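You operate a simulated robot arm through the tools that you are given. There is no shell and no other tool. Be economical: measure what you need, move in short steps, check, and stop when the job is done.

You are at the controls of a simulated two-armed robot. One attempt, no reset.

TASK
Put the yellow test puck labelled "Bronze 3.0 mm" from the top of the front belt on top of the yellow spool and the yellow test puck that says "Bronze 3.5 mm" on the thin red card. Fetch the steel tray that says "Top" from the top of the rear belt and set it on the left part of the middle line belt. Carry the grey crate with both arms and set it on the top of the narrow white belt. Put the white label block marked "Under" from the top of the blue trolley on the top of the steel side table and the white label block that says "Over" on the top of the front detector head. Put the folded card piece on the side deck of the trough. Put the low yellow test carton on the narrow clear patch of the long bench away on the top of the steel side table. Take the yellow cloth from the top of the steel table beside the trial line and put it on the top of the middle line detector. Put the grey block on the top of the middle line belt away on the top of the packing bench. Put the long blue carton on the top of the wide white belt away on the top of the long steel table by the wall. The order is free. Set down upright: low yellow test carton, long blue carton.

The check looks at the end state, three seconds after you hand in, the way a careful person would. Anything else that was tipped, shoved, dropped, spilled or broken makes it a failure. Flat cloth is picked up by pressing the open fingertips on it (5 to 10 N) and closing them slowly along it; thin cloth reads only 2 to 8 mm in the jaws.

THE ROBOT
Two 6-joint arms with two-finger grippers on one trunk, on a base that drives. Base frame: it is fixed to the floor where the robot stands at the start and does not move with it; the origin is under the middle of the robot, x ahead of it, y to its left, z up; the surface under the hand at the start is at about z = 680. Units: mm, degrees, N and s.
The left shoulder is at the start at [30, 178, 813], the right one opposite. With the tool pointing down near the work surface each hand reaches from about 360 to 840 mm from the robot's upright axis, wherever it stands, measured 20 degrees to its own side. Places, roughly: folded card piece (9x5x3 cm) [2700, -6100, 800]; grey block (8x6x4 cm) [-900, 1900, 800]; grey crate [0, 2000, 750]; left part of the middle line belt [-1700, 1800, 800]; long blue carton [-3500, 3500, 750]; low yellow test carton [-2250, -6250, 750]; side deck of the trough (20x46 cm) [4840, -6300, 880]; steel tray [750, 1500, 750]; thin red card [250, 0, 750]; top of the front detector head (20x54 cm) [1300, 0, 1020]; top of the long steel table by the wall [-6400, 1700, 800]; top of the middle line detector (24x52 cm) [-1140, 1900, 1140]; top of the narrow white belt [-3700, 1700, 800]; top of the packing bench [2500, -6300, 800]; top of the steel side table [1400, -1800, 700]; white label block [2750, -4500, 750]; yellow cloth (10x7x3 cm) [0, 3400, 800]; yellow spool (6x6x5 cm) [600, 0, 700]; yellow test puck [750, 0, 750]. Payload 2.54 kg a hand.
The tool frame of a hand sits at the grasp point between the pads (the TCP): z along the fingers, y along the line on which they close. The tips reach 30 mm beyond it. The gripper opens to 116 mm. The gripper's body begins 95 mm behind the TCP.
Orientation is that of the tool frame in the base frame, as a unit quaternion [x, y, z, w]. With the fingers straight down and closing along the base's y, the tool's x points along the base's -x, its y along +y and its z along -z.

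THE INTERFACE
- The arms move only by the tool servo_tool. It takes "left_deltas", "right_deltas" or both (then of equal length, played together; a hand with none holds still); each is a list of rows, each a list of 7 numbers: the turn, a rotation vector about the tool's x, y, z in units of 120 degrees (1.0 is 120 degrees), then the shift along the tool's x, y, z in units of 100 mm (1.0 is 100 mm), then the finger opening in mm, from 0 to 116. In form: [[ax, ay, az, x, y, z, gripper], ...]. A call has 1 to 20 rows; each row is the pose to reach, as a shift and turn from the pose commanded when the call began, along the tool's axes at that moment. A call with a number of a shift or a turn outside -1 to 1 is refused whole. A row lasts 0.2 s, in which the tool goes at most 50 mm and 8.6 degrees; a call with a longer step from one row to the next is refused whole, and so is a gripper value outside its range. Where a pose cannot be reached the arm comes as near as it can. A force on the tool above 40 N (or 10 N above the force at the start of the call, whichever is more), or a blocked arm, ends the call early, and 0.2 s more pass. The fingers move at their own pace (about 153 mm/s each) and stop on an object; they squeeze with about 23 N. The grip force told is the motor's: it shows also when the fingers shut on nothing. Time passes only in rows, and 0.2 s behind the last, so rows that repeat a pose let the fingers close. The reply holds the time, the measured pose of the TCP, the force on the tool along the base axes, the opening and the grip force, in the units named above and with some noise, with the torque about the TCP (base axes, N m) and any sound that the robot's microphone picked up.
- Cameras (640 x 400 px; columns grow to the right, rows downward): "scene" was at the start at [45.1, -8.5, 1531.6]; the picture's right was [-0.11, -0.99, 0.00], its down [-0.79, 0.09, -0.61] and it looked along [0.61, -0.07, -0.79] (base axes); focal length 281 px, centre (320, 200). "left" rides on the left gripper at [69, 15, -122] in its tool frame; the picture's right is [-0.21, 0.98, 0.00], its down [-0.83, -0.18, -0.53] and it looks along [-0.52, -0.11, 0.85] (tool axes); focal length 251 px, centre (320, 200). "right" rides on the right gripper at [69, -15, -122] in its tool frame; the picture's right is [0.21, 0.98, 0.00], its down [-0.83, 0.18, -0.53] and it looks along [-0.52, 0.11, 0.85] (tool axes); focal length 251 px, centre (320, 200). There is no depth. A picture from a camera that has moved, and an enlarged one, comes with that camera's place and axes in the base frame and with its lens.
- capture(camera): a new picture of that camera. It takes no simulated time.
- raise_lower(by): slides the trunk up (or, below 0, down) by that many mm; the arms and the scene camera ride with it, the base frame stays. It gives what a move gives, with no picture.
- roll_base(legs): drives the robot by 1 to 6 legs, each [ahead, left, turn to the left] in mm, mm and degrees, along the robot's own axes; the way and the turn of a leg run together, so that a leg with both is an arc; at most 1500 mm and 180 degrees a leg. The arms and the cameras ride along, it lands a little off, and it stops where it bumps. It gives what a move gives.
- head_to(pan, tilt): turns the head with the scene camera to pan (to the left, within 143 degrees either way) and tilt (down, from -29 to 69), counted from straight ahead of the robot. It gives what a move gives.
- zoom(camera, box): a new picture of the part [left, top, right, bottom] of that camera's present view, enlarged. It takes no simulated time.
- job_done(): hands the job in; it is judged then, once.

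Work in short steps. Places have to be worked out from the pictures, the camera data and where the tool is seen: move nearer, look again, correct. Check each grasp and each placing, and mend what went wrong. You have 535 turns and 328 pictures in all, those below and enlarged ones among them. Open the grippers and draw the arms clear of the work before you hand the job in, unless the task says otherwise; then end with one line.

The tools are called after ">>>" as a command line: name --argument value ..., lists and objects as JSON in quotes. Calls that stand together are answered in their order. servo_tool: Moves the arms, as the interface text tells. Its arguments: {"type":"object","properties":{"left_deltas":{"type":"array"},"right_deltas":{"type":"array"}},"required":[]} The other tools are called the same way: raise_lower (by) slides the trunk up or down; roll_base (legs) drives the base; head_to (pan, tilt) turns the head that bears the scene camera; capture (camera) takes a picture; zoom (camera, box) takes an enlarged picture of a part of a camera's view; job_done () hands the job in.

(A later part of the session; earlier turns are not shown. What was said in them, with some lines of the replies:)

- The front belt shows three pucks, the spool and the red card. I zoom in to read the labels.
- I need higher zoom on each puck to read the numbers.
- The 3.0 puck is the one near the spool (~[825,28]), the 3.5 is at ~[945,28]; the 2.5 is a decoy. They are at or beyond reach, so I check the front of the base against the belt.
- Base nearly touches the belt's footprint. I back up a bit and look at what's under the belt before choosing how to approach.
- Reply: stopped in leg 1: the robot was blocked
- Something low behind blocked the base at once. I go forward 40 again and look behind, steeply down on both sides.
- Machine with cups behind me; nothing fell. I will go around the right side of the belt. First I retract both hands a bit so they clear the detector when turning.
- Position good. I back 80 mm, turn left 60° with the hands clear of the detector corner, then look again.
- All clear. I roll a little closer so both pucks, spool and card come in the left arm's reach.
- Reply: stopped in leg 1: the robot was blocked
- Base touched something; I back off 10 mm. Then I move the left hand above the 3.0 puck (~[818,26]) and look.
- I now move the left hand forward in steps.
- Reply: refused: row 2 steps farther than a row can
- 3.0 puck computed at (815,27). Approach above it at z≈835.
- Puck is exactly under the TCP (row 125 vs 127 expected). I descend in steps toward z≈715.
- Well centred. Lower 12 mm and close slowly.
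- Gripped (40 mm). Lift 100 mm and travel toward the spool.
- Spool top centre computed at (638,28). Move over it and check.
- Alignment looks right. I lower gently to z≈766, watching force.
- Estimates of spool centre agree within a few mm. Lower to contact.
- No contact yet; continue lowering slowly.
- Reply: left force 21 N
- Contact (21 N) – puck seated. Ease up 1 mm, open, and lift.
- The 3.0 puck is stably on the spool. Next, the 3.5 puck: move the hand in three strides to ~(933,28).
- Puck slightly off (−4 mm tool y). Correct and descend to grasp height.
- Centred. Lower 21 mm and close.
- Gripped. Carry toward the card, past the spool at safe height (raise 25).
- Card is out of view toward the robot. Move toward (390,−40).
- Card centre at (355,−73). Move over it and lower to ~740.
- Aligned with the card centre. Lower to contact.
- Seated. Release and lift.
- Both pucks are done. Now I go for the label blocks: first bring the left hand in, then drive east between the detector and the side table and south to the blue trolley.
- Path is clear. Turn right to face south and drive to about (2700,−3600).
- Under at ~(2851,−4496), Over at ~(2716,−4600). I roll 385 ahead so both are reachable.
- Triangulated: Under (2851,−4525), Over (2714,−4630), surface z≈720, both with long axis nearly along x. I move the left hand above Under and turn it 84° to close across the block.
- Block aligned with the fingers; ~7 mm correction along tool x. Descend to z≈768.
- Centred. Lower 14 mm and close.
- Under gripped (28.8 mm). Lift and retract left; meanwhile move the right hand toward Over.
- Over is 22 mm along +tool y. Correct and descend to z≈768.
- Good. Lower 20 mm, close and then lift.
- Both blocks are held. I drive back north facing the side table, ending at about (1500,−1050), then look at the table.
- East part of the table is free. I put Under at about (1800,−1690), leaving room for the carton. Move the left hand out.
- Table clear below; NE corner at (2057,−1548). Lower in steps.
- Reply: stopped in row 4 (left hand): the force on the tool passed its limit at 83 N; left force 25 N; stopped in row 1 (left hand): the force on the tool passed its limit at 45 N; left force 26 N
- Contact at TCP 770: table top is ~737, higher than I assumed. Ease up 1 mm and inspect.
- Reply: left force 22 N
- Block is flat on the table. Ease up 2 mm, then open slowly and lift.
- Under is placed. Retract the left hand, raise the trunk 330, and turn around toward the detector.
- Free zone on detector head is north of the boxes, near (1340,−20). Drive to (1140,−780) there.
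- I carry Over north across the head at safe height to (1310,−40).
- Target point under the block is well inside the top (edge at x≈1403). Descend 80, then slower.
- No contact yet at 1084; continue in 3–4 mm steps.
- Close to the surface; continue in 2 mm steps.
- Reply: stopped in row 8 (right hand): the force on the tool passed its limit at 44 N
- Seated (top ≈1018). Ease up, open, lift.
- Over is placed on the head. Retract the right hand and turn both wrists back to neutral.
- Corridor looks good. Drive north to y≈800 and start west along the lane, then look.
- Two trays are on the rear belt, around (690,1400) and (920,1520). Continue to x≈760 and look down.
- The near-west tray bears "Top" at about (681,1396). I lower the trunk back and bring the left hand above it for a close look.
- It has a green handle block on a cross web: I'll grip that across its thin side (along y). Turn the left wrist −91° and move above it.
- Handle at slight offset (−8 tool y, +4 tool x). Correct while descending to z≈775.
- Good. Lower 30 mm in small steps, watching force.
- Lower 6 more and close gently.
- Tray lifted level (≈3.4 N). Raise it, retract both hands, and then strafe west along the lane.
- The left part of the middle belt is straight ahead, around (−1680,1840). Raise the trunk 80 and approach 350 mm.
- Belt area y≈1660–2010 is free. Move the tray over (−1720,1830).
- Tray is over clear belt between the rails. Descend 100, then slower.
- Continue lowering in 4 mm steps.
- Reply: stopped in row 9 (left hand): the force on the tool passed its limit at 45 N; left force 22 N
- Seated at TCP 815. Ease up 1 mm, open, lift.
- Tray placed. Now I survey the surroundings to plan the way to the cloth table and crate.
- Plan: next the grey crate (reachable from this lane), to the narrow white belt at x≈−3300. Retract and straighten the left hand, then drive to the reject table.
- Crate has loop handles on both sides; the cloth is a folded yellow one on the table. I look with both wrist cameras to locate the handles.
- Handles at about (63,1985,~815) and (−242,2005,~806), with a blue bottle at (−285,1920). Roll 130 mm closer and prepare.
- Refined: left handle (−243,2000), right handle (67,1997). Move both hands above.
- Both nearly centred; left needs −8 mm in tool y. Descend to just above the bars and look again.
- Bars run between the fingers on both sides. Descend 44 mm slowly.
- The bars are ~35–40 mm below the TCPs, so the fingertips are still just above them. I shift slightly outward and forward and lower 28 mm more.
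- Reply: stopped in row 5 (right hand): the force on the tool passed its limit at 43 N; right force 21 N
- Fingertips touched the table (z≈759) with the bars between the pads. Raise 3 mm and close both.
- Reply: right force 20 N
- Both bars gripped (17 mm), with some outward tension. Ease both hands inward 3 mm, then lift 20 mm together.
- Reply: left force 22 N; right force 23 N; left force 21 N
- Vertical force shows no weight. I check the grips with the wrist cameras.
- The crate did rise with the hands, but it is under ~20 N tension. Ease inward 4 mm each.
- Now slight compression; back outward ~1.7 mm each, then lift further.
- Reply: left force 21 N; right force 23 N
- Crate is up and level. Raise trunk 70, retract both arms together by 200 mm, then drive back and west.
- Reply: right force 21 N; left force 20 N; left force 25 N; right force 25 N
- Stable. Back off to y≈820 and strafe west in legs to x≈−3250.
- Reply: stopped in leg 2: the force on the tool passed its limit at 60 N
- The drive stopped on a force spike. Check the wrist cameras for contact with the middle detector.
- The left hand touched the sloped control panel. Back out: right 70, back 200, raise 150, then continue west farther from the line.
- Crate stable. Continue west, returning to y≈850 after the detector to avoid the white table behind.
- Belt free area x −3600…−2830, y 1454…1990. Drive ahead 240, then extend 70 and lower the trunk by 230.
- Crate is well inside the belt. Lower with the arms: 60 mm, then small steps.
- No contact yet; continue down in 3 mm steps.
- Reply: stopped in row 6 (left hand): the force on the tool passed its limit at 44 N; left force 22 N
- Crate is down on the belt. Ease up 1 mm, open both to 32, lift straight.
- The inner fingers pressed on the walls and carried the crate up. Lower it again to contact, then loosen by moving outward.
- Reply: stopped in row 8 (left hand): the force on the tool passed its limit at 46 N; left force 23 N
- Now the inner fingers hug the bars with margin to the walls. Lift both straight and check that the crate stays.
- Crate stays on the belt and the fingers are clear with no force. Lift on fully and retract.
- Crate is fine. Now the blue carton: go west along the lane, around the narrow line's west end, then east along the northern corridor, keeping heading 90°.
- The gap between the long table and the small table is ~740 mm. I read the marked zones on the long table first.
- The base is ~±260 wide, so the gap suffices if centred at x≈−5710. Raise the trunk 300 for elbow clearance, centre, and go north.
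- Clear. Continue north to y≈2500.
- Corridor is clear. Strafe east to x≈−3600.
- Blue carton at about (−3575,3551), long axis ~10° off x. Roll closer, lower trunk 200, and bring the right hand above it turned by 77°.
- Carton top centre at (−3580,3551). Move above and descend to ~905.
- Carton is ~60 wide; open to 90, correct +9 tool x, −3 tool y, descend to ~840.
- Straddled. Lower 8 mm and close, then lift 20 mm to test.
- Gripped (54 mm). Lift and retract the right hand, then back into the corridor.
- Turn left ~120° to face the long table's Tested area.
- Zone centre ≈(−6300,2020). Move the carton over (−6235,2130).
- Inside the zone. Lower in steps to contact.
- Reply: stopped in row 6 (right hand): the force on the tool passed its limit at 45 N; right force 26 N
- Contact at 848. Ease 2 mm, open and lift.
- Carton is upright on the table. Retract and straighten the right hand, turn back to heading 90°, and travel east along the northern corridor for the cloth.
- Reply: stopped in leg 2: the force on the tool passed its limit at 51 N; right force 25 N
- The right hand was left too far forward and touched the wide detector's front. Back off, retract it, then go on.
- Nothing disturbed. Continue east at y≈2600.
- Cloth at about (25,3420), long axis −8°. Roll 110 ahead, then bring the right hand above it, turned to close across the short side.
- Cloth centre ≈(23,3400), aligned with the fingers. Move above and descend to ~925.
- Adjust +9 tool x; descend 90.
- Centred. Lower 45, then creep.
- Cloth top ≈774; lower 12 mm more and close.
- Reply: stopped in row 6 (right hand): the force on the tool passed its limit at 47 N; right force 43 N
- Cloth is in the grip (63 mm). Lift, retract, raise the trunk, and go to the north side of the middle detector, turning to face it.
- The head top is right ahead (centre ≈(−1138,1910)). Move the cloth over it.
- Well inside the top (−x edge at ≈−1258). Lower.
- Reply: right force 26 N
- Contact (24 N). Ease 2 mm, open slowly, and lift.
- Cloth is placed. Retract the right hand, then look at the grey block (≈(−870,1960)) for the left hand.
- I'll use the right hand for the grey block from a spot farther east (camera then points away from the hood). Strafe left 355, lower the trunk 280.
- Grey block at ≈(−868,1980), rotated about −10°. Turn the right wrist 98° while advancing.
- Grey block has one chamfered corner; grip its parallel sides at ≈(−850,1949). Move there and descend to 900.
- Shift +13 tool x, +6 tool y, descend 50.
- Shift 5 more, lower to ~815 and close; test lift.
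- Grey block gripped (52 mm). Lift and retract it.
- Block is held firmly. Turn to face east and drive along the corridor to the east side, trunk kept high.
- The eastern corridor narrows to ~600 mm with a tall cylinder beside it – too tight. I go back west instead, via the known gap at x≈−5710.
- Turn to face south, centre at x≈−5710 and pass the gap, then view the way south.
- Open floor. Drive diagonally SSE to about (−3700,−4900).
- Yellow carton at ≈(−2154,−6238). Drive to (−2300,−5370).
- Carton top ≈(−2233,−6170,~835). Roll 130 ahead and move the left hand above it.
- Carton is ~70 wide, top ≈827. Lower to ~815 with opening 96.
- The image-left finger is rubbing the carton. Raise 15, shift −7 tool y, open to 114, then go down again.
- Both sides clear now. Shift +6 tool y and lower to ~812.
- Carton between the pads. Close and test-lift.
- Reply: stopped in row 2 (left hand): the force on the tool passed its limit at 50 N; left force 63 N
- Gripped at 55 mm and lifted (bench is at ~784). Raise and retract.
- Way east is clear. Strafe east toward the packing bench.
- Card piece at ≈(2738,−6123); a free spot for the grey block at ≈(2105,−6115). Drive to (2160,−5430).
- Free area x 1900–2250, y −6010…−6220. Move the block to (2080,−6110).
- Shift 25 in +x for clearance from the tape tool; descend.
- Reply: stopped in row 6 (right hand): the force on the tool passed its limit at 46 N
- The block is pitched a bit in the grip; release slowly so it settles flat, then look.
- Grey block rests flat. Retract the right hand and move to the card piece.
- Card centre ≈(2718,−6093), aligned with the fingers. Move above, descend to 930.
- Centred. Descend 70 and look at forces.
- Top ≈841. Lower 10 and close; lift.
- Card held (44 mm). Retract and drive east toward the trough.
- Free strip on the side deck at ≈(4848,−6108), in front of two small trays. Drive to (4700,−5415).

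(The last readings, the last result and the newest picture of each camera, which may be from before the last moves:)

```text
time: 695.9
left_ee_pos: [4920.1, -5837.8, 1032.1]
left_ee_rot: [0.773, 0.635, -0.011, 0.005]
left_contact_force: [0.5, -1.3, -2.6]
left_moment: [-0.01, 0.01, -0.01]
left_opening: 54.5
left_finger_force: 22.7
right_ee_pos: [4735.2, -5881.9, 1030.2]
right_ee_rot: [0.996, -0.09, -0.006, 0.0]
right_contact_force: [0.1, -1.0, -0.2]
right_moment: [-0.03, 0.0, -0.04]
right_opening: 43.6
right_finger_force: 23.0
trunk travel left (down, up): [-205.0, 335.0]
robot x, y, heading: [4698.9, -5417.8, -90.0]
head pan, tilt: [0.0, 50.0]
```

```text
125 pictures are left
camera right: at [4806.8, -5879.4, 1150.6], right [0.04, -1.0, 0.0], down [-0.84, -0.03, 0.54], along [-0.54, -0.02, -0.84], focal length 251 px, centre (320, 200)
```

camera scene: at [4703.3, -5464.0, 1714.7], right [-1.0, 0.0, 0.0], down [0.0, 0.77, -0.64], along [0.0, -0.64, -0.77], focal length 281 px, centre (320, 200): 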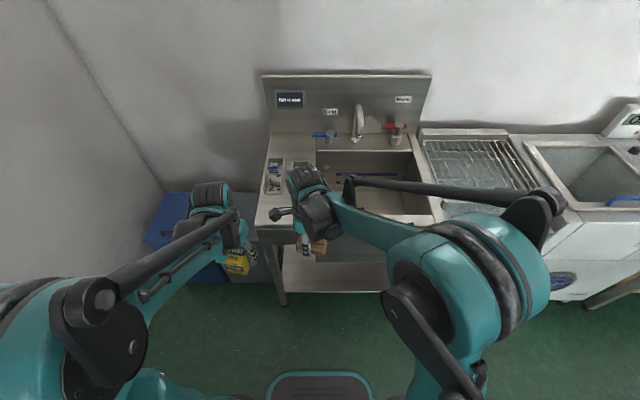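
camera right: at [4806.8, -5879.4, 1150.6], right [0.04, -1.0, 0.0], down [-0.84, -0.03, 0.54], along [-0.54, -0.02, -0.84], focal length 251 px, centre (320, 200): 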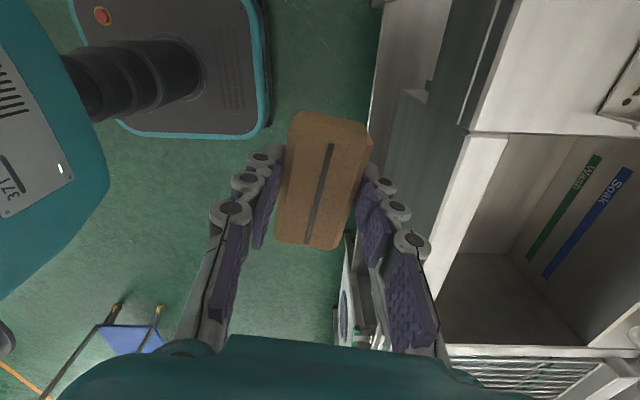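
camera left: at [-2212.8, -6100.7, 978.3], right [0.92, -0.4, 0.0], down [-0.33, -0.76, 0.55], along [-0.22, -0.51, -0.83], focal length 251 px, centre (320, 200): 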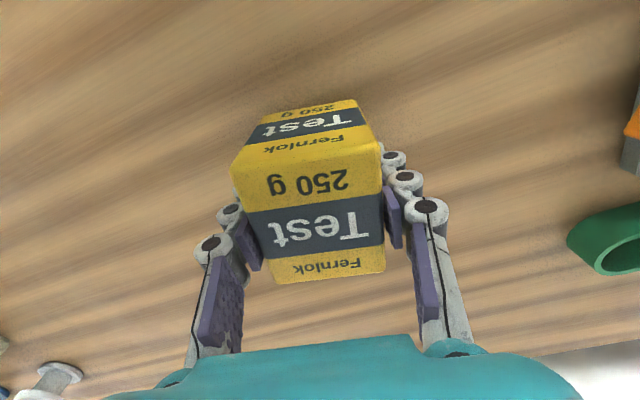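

Move the card over (4845,−6115).

>>> servo_tool --right_deltas '[[0, 0, 0, 0.25, 0.33, 0, 25], [0, 0, 0, 0.5, 0.66, 0, 25], [0, 0, 0, 0.75, 1.0, 0, 25]]'

>>> servo_tool --right_deltas '[[0, 0, 0, 0.25, 0.33, 0, 25], [0, 0, 0, 0.5, 0.66, 0, 25], [0, 0, 0, 0.75, 1.0, 0, 25], [0, 0, 0, 0.75, 1.0, 0.1, 25]]'

>>> capture --camera "right"

>>> capture --camera "scene"

```text
time: 696.7
left_ee_pos: [4921.4, -5839.4, 1030.8]
left_ee_rot: [0.774, 0.634, -0.009, 0.006]
left_contact_force: [-0.7, 0.1, -2.5]
left_moment: [0.05, 0.02, 0.0]
left_opening: 54.4
left_finger_force: 22.4
right_ee_pos: [4793.7, -5994.5, 1027.9]
right_ee_rot: [0.996, -0.089, -0.007, 0.0]
right_contact_force: [0.2, -1.0, -0.6]
right_moment: [0.03, 0.04, 0.0]
right_opening: 43.4
right_finger_force: 22.7
trunk travel left (down, up): [-205.0, 335.0]
robot x, y, heading: [4705.1, -5417.0, -90.0]
head pan, tilt: [0.0, 50.0]
```

```text
time: 697.7
left_ee_pos: [4920.4, -5837.7, 1031.4]
left_ee_rot: [0.772, 0.635, -0.009, 0.005]
left_contact_force: [0.2, -0.4, -1.3]
left_moment: [-0.02, -0.01, -0.01]
left_opening: 54.6
left_finger_force: 22.2
right_ee_pos: [4847.4, -6103.1, 1020.5]
right_ee_rot: [0.996, -0.09, -0.006, 0.0]
right_contact_force: [0.4, 0.6, 0.1]
right_moment: [-0.05, 0.01, 0.01]
right_opening: 43.6
right_finger_force: 22.8
trunk travel left (down, up): [-205.0, 335.0]
robot x, y, heading: [4701.3, -5419.0, -89.9]
head pan, tilt: [0.0, 50.0]
```

```text
124 pictures are left
camera right: at [4918.6, -6101.9, 1139.8], right [0.04, -1.0, 0.0], down [-0.84, -0.03, 0.54], along [-0.54, -0.02, -0.84], focal length 251 px, centre (320, 200)
```

right: 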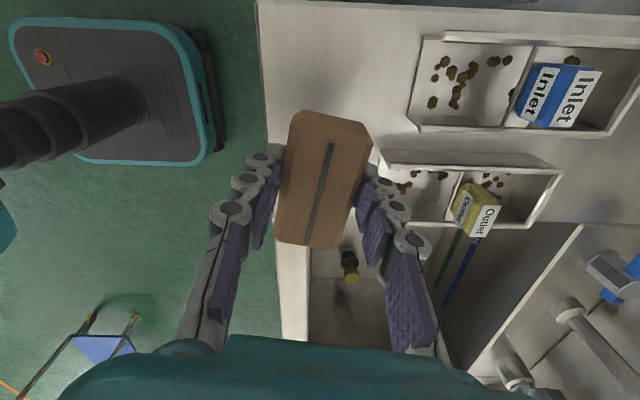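

```text
123 pictures are left
camera scene: at [4702.5, -5462.6, 1714.7], right [-1.0, 0.0, 0.0], down [0.0, 0.77, -0.64], along [0.0, -0.64, -0.77], focal length 281 px, centre (320, 200)
```

scene: 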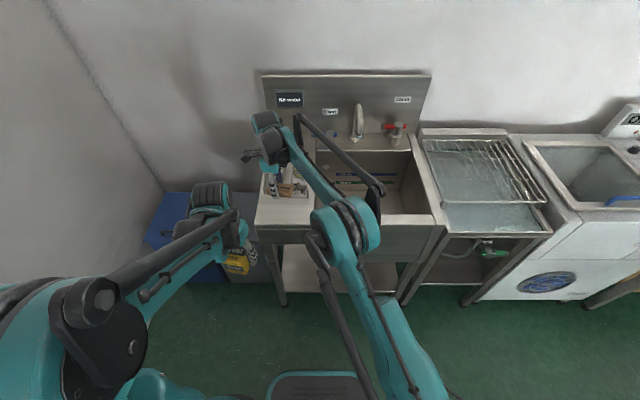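

Good spot (59 mm to the edge, 90 to the tray). Shift 8 inward and descend.

>>> servo_tool --right_deltas '[[0, 0, 0, 0.05, 0.08, 0.25, 25], [0, 0, 0, 0.08, 0.08, 0.5, 25], [0, 0, 0, 0.08, 0.08, 0.7, 25]]'

>>> servo_tool --right_deltas '[[0, 0, 0, 0, 0, 0.05, 25], [0, 0, 0, 0, 0, 0.1, 25], [0, 0, 0, 0, 0, 0.15, 25], [0, 0, 0, 0, 0, 0.2, 25], [0, 0, 0, 0, 0, 0.24, 25], [0, 0, 0, 0, 0, 0.28, 25], [0, 0, 0, 0, 0, 0.32, 25], [0, 0, 0, 0, 0, 0.36, 25], [0, 0, 0, 0, 0, 0.4, 25]]'

```text
time: 698.5
left_ee_pos: [4920.6, -5838.4, 1031.6]
left_ee_rot: [0.773, 0.634, -0.01, 0.004]
left_contact_force: [-0.9, -0.1, -2.1]
left_moment: [-0.02, 0.0, 0.0]
left_opening: 54.3
left_finger_force: 23.5
right_ee_pos: [4853.1, -6116.3, 947.1]
right_ee_rot: [0.996, -0.089, -0.006, 0.0]
right_contact_force: [0.1, -0.4, -0.9]
right_moment: [0.0, 0.01, -0.02]
right_opening: 43.5
right_finger_force: 22.6
trunk travel left (down, up): [-205.0, 335.0]
robot x, y, heading: [4703.2, -5414.0, -90.0]
head pan, tilt: [0.0, 50.0]
```

```text
time: 700.5
left_ee_pos: [4921.1, -5837.6, 1032.8]
left_ee_rot: [0.772, 0.635, -0.01, 0.005]
left_contact_force: [-0.1, 0.1, -1.9]
left_moment: [-0.04, -0.01, -0.02]
left_opening: 54.4
left_finger_force: 22.6
right_ee_pos: [4851.5, -6115.1, 909.4]
right_ee_rot: [0.996, -0.09, -0.007, 0.0]
right_contact_force: [0.9, -1.7, 6.0]
right_moment: [0.12, -0.11, -0.04]
right_opening: 43.6
right_finger_force: 22.6
trunk travel left (down, up): [-205.0, 335.0]
robot x, y, heading: [4699.7, -5417.4, -90.1]
head pan, tilt: [0.0, 50.0]
```

Light contact at 909. Release slowly and lift.

>>> servo_tool --right_deltas '[[0, 0, 0, 0, 0, 0.01, 35], [0, 0, 0, 0, 0, 0.01, 48], [0, 0, 0, 0, 0, 0.01, 56], [0, 0, 0, 0, 0, 0.01, 64], [0, 0, 0, 0, 0, -0.2, 66], [0, 0, 0, 0, 0, -0.6, 66], [0, 0, 0, 0, 0, -1.0, 66]]'

>>> capture --camera "right"

```text
time: 702.1
left_ee_pos: [4920.1, -5837.0, 1032.6]
left_ee_rot: [0.773, 0.634, -0.01, 0.004]
left_contact_force: [0.1, 0.4, -3.4]
left_moment: [-0.03, -0.02, -0.01]
left_opening: 54.4
left_finger_force: 23.7
right_ee_pos: [4854.6, -6114.7, 1007.2]
right_ee_rot: [0.996, -0.088, -0.006, 0.0]
right_contact_force: [0.0, 0.0, 0.9]
right_moment: [0.01, 0.01, -0.02]
right_opening: 66.1
right_finger_force: 0.0
trunk travel left (down, up): [-205.0, 335.0]
robot x, y, heading: [4702.5, -5417.9, -89.7]
head pan, tilt: [0.0, 50.0]
```

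```text
122 pictures are left
camera right: at [4926.0, -6112.7, 1128.4], right [0.04, -1.0, 0.0], down [-0.84, -0.03, 0.54], along [-0.54, -0.02, -0.84], focal length 251 px, centre (320, 200)
```

right: 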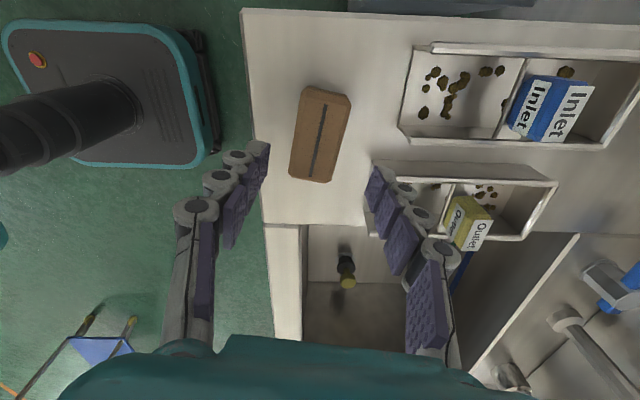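

Card is on the side deck. Retract the right hand and drive: west to x≈3790, turn to face west, then north to the side table's east side.

>>> servo_tool --right_deltas '[[0, 0, 0, 0, -0.3, -0.1, 80], [0, 0, 0, 0, -0.6, -0.2, 80], [0, 0, 0, 0, -0.9, -0.3, 80], [0, 0, 0, 0, -1.0, -0.3, 80]]'

>>> servo_tool --right_deltas '[[0, 0, -0.07, -0.3, -0.3, 0, 80], [0, 0, -0.14, -0.6, -0.6, 0, 80], [0, 0, -0.21, -0.8, -0.8, 0, 80], [0, 0, -0.28, -1.0, -1.0, 0, 80], [0, 0, -0.35, -1, -1, 0, 80], [0, 0, -0.42, -1, -1, 0, 80], [0, 0, -0.49, -1, -1, 0, 80], [0, 0, -0.56, -1, -1, 0, 80], [0, 0, -0.63, -1, -1, 0, 80], [0, 0, -0.7, -1, -1, 0, 80], [0, 0, -0.76, -1, -1, 0, 80]]'

>>> roll_base --legs '[[-80, -910, 0], [0, 0, -90], [0, -1200, 0], [0, -1200, 0], [0, -1180, 0]]'

>>> capture --camera "scene"

```text
time: 703.1
left_ee_pos: [4920.3, -5837.9, 1031.3]
left_ee_rot: [0.772, 0.635, -0.01, 0.005]
left_contact_force: [0.1, -0.4, -1.3]
left_moment: [-0.01, 0.01, 0.02]
left_opening: 54.4
left_finger_force: 22.6
right_ee_pos: [4872.8, -6015.0, 1037.4]
right_ee_rot: [0.996, -0.09, -0.006, 0.0]
right_contact_force: [0.6, 0.5, -0.5]
right_moment: [0.01, 0.01, 0.0]
right_opening: 79.8
right_finger_force: 0.2
trunk travel left (down, up): [-205.0, 335.0]
robot x, y, heading: [4702.9, -5412.2, -89.8]
head pan, tilt: [0.0, 50.0]
```

```text
time: 705.5
left_ee_pos: [4921.3, -5838.3, 1031.8]
left_ee_rot: [0.773, 0.635, -0.01, 0.006]
left_contact_force: [0.4, 0.2, -2.7]
left_moment: [-0.05, -0.02, -0.04]
left_opening: 54.6
left_finger_force: 23.3
right_ee_pos: [4790.6, -5900.0, 1040.1]
right_ee_rot: [0.76, 0.65, -0.005, -0.004]
right_contact_force: [0.0, -0.5, 0.8]
right_moment: [0.0, 0.02, 0.03]
right_opening: 80.1
right_finger_force: 0.1
trunk travel left (down, up): [-205.0, 335.0]
robot x, y, heading: [4702.7, -5414.7, -90.0]
head pan, tilt: [0.0, 50.0]
```

```text
time: 730.8
left_ee_pos: [3239.1, -2037.5, 1031.6]
left_ee_rot: [0.997, -0.075, -0.012, -0.003]
left_contact_force: [-0.8, 0.0, -4.2]
left_moment: [-0.01, 0.0, 0.0]
left_opening: 54.5
left_finger_force: 23.3
right_ee_pos: [3171.6, -1911.4, 1038.8]
right_ee_rot: [0.998, -0.057, 0.0, -0.006]
right_contact_force: [0.5, 0.7, -0.1]
right_moment: [-0.01, 0.01, 0.0]
right_opening: 80.2
right_finger_force: 0.2
trunk travel left (down, up): [-205.0, 335.0]
robot x, y, heading: [3650.1, -1801.0, -177.6]
head pan, tilt: [0.0, 50.0]
```

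```text
121 pictures are left
camera scene: at [3603.9, -1805.3, 1714.7], right [-0.04, 1.0, 0.0], down [0.77, 0.03, -0.64], along [-0.64, -0.03, -0.77], focal length 281 px, centre (320, 200)
```

scene: 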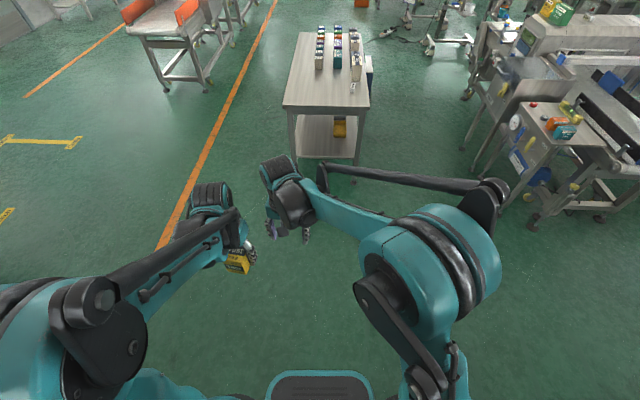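

Table ahead. Move the right hand outward, then approach to x≈2640, y≈−1720.

>>> servo_tool --right_deltas '[[0, 0, 0, 0.3, -0.35, 0, 80], [0, 0, 0, 0.6, -0.7, 0, 80], [0, 0, 0, 0.7, -1.0, 0, 80]]'

>>> servo_tool --right_deltas '[[0, 0, 0, 0, -0.4, 0, 80], [0, 0, 0, 0, -0.8, 0, 80], [0, 0, 0, 0, -1.0, 0, 80]]'

>>> roll_base --legs '[[1000, -40, -2.4]]'

>>> capture --camera "scene"

>>> capture --camera "left"

```text
time: 731.6
left_ee_pos: [3239.0, -2039.4, 1031.4]
left_ee_rot: [0.997, -0.076, -0.012, -0.003]
left_contact_force: [0.1, 0.7, -1.8]
left_moment: [-0.05, 0.02, 0.0]
left_opening: 54.4
left_finger_force: 23.4
right_ee_pos: [3251.5, -1820.5, 1041.8]
right_ee_rot: [0.998, -0.057, 0.0, -0.006]
right_contact_force: [0.4, 0.0, -0.1]
right_moment: [-0.04, 0.01, 0.01]
right_opening: 80.1
right_finger_force: 0.1
trunk travel left (down, up): [-205.0, 335.0]
robot x, y, heading: [3648.9, -1804.9, -177.3]
head pan, tilt: [0.0, 50.0]
```

```text
time: 732.4
left_ee_pos: [3239.0, -2038.5, 1031.3]
left_ee_rot: [0.997, -0.076, -0.011, -0.003]
left_contact_force: [0.1, 0.1, -2.1]
left_moment: [0.0, 0.04, 0.01]
left_opening: 54.5
left_finger_force: 22.8
right_ee_pos: [3263.2, -1721.8, 1042.5]
right_ee_rot: [0.998, -0.057, 0.0, -0.006]
right_contact_force: [-0.3, -0.1, 1.0]
right_moment: [-0.05, 0.0, -0.01]
right_opening: 80.2
right_finger_force: 0.0
trunk travel left (down, up): [-205.0, 335.0]
robot x, y, heading: [3649.7, -1807.9, -177.5]
head pan, tilt: [0.0, 50.0]
```

```text
time: 737.6
left_ee_pos: [2239.6, -2013.5, 1031.3]
left_ee_rot: [0.996, -0.093, -0.01, -0.004]
left_contact_force: [-0.2, -0.5, -2.1]
left_moment: [-0.01, -0.01, -0.02]
left_opening: 54.2
left_finger_force: 23.0
right_ee_pos: [2274.2, -1695.9, 1041.5]
right_ee_rot: [0.997, -0.073, -0.001, -0.006]
right_contact_force: [-0.3, -0.3, 0.1]
right_moment: [-0.01, -0.02, -0.01]
right_opening: 80.2
right_finger_force: 0.1
trunk travel left (down, up): [-205.0, 335.0]
robot x, y, heading: [2663.8, -1789.5, -179.2]
head pan, tilt: [0.0, 50.0]
```

```text
120 pictures are left
camera scene: at [2611.9, -1792.0, 1714.6], right [-0.01, 1.0, 0.0], down [0.77, 0.01, -0.64], along [-0.64, -0.01, -0.77], focal length 281 px, centre (320, 200)
```

scene: 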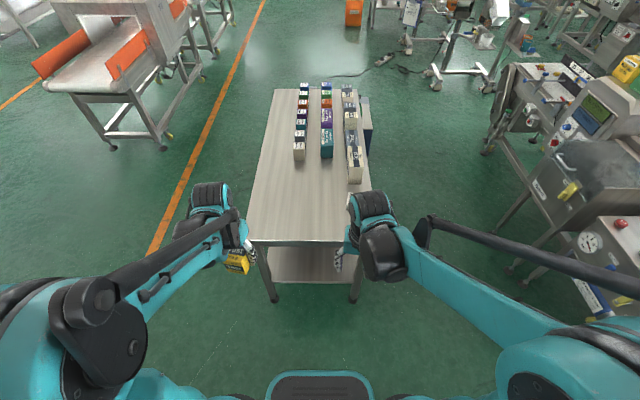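

```text
119 pictures are left
camera left: at [2306.0, -2041.5, 1151.4], right [-0.39, -0.92, 0.0], down [-0.77, 0.33, 0.55], along [-0.51, 0.22, -0.83], focal length 251 px, centre (320, 200)
```

left: 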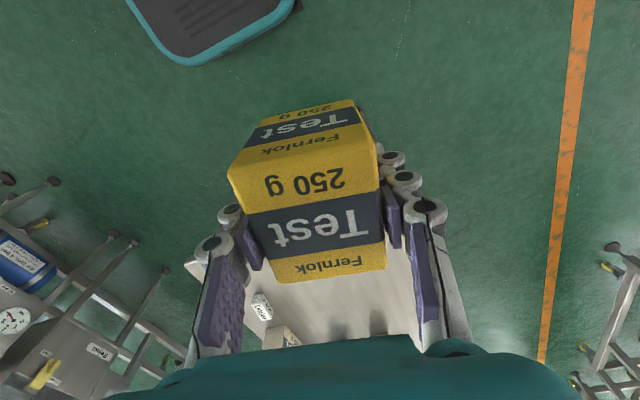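

Table's east half is free. Carry the carton to (1925,−1930).

>>> servo_tool --left_deltas '[[0, 0, 0, -0.33, 0, 0, 40], [0, 0, 0, -0.66, 0, 0, 40], [0, 0, 0, -1.0, -0.05, 0, 40]]'

>>> servo_tool --left_deltas '[[0, 0, 0, -0.33, 0, 0, 40], [0, 0, 0, -0.66, 0, 0, 40], [0, 0, 0, -1.0, -0.05, 0, 40]]'

>>> servo_tool --left_deltas '[[0, 0, 0, -0.33, 0, 0.1, 40], [0, 0, 0, -0.66, 0, 0.3, 40], [0, 0, 0, -1.0, -0.1, 0.4, 40], [0, 0, 0, -1.0, -0.1, 0.7, 40], [0, 0, 0, -1.0, -0.1, 1.0, 40]]'

>>> capture --camera "left"

>>> capture --camera "scene"

```text
time: 738.4
left_ee_pos: [2141.0, -1990.4, 1033.0]
left_ee_rot: [0.996, -0.092, -0.01, -0.004]
left_contact_force: [-0.8, 0.7, -2.6]
left_moment: [-0.02, 0.01, 0.0]
left_opening: 54.4
left_finger_force: 22.8
right_ee_pos: [2272.9, -1695.9, 1042.2]
right_ee_rot: [0.997, -0.074, 0.001, -0.006]
right_contact_force: [-0.1, -0.4, 1.2]
right_moment: [0.02, -0.02, 0.0]
right_opening: 80.1
right_finger_force: 0.0
trunk travel left (down, up): [-205.0, 335.0]
robot x, y, heading: [2657.8, -1791.6, -179.2]
head pan, tilt: [0.0, 50.0]
```

```text
time: 739.2
left_ee_pos: [2044.6, -1965.4, 1035.2]
left_ee_rot: [0.996, -0.093, -0.011, -0.004]
left_contact_force: [-1.0, -0.2, -3.2]
left_moment: [0.02, -0.02, -0.02]
left_opening: 54.7
left_finger_force: 22.6
right_ee_pos: [2273.4, -1696.2, 1042.3]
right_ee_rot: [0.997, -0.074, 0.001, -0.006]
right_contact_force: [-1.2, 0.0, -0.9]
right_moment: [-0.02, -0.02, 0.0]
right_opening: 80.0
right_finger_force: 0.1
trunk travel left (down, up): [-205.0, 335.0]
robot x, y, heading: [2662.9, -1794.4, -179.8]
head pan, tilt: [0.0, 50.0]
```

```text
time: 740.4
left_ee_pos: [1944.9, -1938.8, 936.7]
left_ee_rot: [0.996, -0.094, -0.01, -0.003]
left_contact_force: [1.0, 0.0, -2.2]
left_moment: [0.01, 0.02, -0.01]
left_opening: 54.4
left_finger_force: 23.0
right_ee_pos: [2273.6, -1697.4, 1043.3]
right_ee_rot: [0.997, -0.074, -0.001, -0.006]
right_contact_force: [0.0, 0.8, 0.0]
right_moment: [-0.06, -0.01, 0.03]
right_opening: 80.2
right_finger_force: 0.1
trunk travel left (down, up): [-205.0, 335.0]
robot x, y, heading: [2658.8, -1791.0, -179.5]
head pan, tilt: [0.0, 50.0]
```

```text
118 pictures are left
camera left: at [2011.9, -1967.2, 1056.7], right [-0.39, -0.92, 0.0], down [-0.77, 0.33, 0.55], along [-0.51, 0.22, -0.83], focal length 251 px, centre (320, 200)
```

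left: 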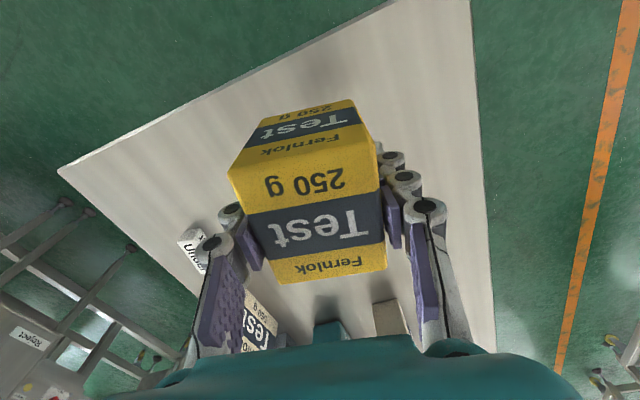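

```text
117 pictures are left
camera scene: at [2611.1, -1791.7, 1714.6], right [-0.01, 1.0, 0.0], down [0.77, 0.01, -0.64], along [-0.64, -0.01, -0.77], focal length 281 px, centre (320, 200)
```

scene: 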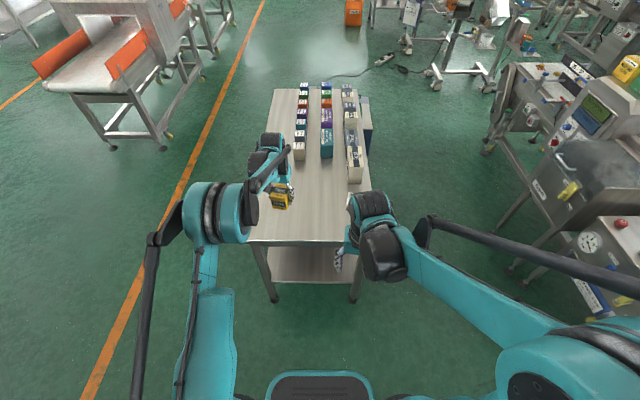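

Clear of Under. Lower 110, then small steps.

>>> servo_tool --left_deltas '[[0, 0, 0, 0, 0, 0.3, 40], [0, 0, 0, 0, 0, 0.6, 40], [0, 0, 0, 0, 0, 0.9, 40], [0, 0, 0, 0, 0, 1.0, 40]]'

>>> servo_tool --left_deltas '[[0, 0, 0, 0, 0, 0.05, 40], [0, 0, 0, 0, 0, 0.1, 40], [0, 0, 0, 0, 0, 0.15, 40], [0, 0, 0, 0, 0, 0.2, 40], [0, 0, 0, 0, 0, 0.25, 40], [0, 0, 0, 0, 0, 0.3, 40], [0, 0, 0, 0, 0, 0.35, 40], [0, 0, 0, 0, 0, 0.4, 40], [0, 0, 0, 0, 0, 0.45, 40], [0, 0, 0, 0, 0, 0.5, 40]]'

```text
time: 741.4
left_ee_pos: [1943.7, -1935.8, 839.0]
left_ee_rot: [0.995, -0.094, -0.011, -0.003]
left_contact_force: [0.0, -1.1, -2.4]
left_moment: [0.03, 0.0, -0.01]
left_opening: 54.5
left_finger_force: 22.8
right_ee_pos: [2274.9, -1697.4, 1043.4]
right_ee_rot: [0.997, -0.074, 0.0, -0.006]
right_contact_force: [0.9, 0.4, -0.3]
right_moment: [-0.05, 0.01, 0.0]
right_opening: 80.1
right_finger_force: 0.1
trunk travel left (down, up): [-205.0, 335.0]
robot x, y, heading: [2656.9, -1790.9, -179.5]
head pan, tilt: [0.0, 50.0]
```

```text
time: 743.6
left_ee_pos: [1943.5, -1936.1, 787.7]
left_ee_rot: [0.996, -0.093, -0.01, -0.003]
left_contact_force: [-0.4, 0.1, -3.2]
left_moment: [0.01, -0.01, -0.01]
left_opening: 54.3
left_finger_force: 22.9
right_ee_pos: [2273.4, -1696.9, 1043.5]
right_ee_rot: [0.997, -0.074, 0.0, -0.006]
right_contact_force: [0.3, -0.2, 0.5]
right_moment: [0.01, -0.03, 0.02]
right_opening: 79.8
right_finger_force: 0.1
trunk travel left (down, up): [-205.0, 335.0]
robot x, y, heading: [2660.9, -1791.6, -179.1]
head pan, tilt: [0.0, 50.0]
```

>>> servo_tool --left_deltas '[[0, 0, 0, 0, 0, 0.03, 40], [0, 0, 0, 0, 0, 0.06, 40], [0, 0, 0, 0, 0, 0.09, 40], [0, 0, 0, 0, 0, 0.12, 40], [0, 0, 0, 0, 0, 0.15, 40], [0, 0, 0, 0, 0, 0.18, 40], [0, 0, 0, 0, 0, 0.21, 40], [0, 0, 0, 0, 0, 0.24, 40]]'

```text
time: 745.4
left_ee_pos: [1942.7, -1935.5, 768.8]
left_ee_rot: [0.996, -0.093, -0.012, -0.002]
left_contact_force: [-9.5, -1.2, 37.2]
left_moment: [-0.5, 0.12, -0.14]
left_opening: 54.7
left_finger_force: 23.0
right_ee_pos: [2277.2, -1696.3, 1043.8]
right_ee_rot: [0.997, -0.074, -0.001, -0.007]
right_contact_force: [0.2, 0.4, -0.7]
right_moment: [0.0, -0.03, 0.0]
right_opening: 79.8
right_finger_force: 0.0
trunk travel left (down, up): [-205.0, 335.0]
robot x, y, heading: [2661.4, -1789.4, -179.4]
head pan, tilt: [0.0, 50.0]
```

Seated. Ease up 2 mm, release, lift.

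>>> servo_tool --left_deltas '[[0, 0, 0, 0, 0, -0.03, 40], [0, 0, 0, 0, 0, -0.04, 60], [0, 0, 0, 0, 0, -0.04, 75], [0, 0, 0, 0, 0, -0.04, 90], [0, 0, 0, 0, 0, -0.04, 105], [0, 0, 0, 0, 0, -0.3, 110], [0, 0, 0, 0, 0, -0.7, 110], [0, 0, 0, 0, 0, -1.0, 110]]'

>>> capture --camera "left"

```text
time: 747.2
left_ee_pos: [1946.8, -1934.5, 864.3]
left_ee_rot: [0.996, -0.094, -0.011, -0.003]
left_contact_force: [0.4, 0.4, -0.2]
left_moment: [0.0, -0.02, -0.02]
left_opening: 110.2
left_finger_force: 0.1
right_ee_pos: [2276.2, -1697.1, 1042.1]
right_ee_rot: [0.997, -0.073, -0.001, -0.007]
right_contact_force: [0.1, -0.3, 0.4]
right_moment: [-0.02, -0.01, -0.02]
right_opening: 79.9
right_finger_force: 0.0
trunk travel left (down, up): [-205.0, 335.0]
robot x, y, heading: [2659.0, -1789.6, -179.6]
head pan, tilt: [0.0, 50.0]
```

```text
116 pictures are left
camera left: at [2013.3, -1963.8, 984.7], right [-0.39, -0.92, 0.0], down [-0.77, 0.33, 0.55], along [-0.51, 0.22, -0.83], focal length 251 px, centre (320, 200)
```

left: 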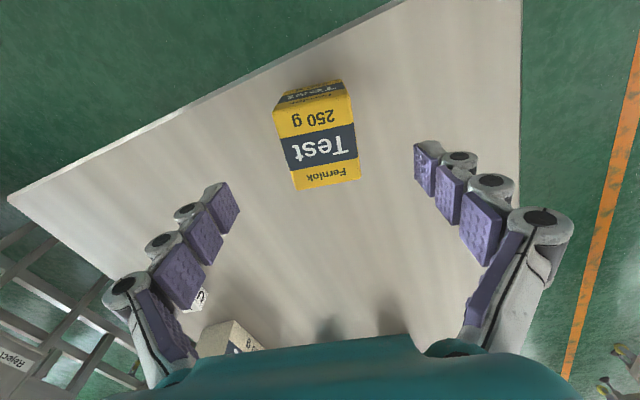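

Carton stands upright. Retract the left arm clear of the table and take a last look.

>>> servo_tool --left_deltas '[[0, 0, 0, 0, 0, -0.4, 110], [0, 0, 0, 0.3, 0, -0.7, 110], [0, 0, 0, 0.6, 0, -1.0, 110], [0, 0, 0, 0.9, 0, -1.0, 110]]'

>>> servo_tool --left_deltas '[[0, 0, 0, 0.35, 0, 0, 110], [0, 0, 0, 0.7, 0, 0, 110], [0, 0, 0, 1.0, 0, 0, 110]]'

>>> roll_base --legs '[[-300, 0, 0]]'

>>> zoom --camera "scene" --box '[220, 40, 460, 240]'

>>> capture --camera "scene"

```text
time: 748.2
left_ee_pos: [2034.9, -1953.1, 963.5]
left_ee_rot: [0.996, -0.093, -0.011, -0.003]
left_contact_force: [-0.2, -0.4, 0.1]
left_moment: [0.02, 0.01, 0.0]
left_opening: 110.1
left_finger_force: 0.0
right_ee_pos: [2275.3, -1697.9, 1042.1]
right_ee_rot: [0.997, -0.074, 0.0, -0.006]
right_contact_force: [0.9, 0.5, 0.0]
right_moment: [0.0, 0.03, 0.01]
right_opening: 80.4
right_finger_force: 0.1
trunk travel left (down, up): [-205.0, 335.0]
robot x, y, heading: [2660.7, -1787.4, -179.4]
head pan, tilt: [0.0, 50.0]
```

```text
time: 749.0
left_ee_pos: [2134.8, -1971.2, 960.6]
left_ee_rot: [0.996, -0.093, -0.011, -0.003]
left_contact_force: [-0.3, 0.0, -0.6]
left_moment: [-0.02, 0.01, 0.0]
left_opening: 109.9
left_finger_force: 0.0
right_ee_pos: [2275.1, -1698.1, 1044.3]
right_ee_rot: [0.997, -0.074, 0.0, -0.005]
right_contact_force: [0.6, 0.3, 0.4]
right_moment: [-0.04, 0.0, 0.0]
right_opening: 80.0
right_finger_force: 0.0
trunk travel left (down, up): [-205.0, 335.0]
robot x, y, heading: [2660.9, -1790.6, -179.3]
head pan, tilt: [0.0, 50.0]
```

```text
time: 751.0
left_ee_pos: [2434.9, -1971.0, 962.0]
left_ee_rot: [0.996, -0.089, -0.01, -0.004]
left_contact_force: [0.5, 0.0, 1.0]
left_moment: [-0.02, 0.04, 0.0]
left_opening: 109.9
left_finger_force: 0.1
right_ee_pos: [2574.4, -1695.6, 1042.6]
right_ee_rot: [0.998, -0.07, -0.001, -0.007]
right_contact_force: [1.6, 0.4, 0.4]
right_moment: [-0.02, 0.04, 0.02]
right_opening: 80.3
right_finger_force: 0.0
trunk travel left (down, up): [-205.0, 335.0]
robot x, y, heading: [2957.1, -1786.7, -178.9]
head pan, tilt: [0.0, 50.0]
```

```text
2.00 times, centred on (340, 140) of scene
camera zoom: at [2913.2, -1788.0, 1714.7], right [-0.02, 1.0, 0.0], down [0.77, 0.01, -0.64], along [-0.64, -0.01, -0.77], focal length 562 px, centre (280, 320)
```

zoom: 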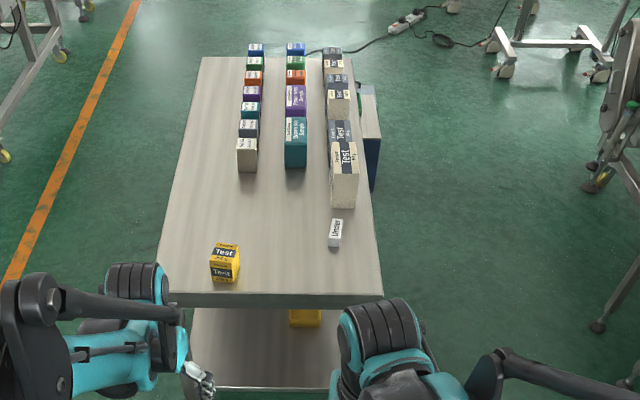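

```text
114 pictures are left
camera scene: at [2913.2, -1788.0, 1714.7], right [-0.02, 1.0, 0.0], down [0.77, 0.01, -0.64], along [-0.64, -0.01, -0.77], focal length 281 px, centre (320, 200)
```

scene: 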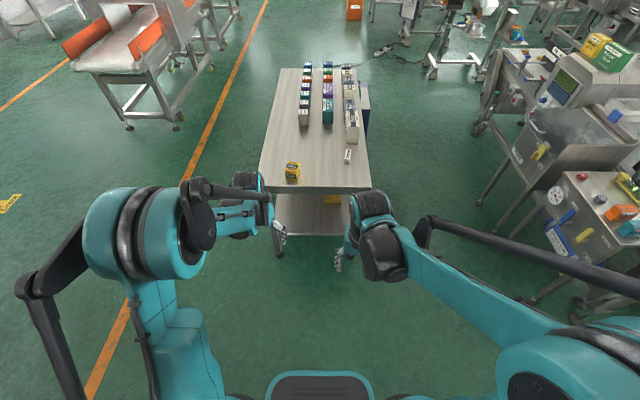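

All placements are done, the grippers are open and the arms are clear. I hand in the job.

>>> job_done

```text
The job is handed in.
```

All eleven items are at their destinations. I checked each with the cameras right after setting it down, not again at the end, except the side-table items. While driving, the robot bumped or brushed four fixed machines, and nothing was seen to fall or shift.
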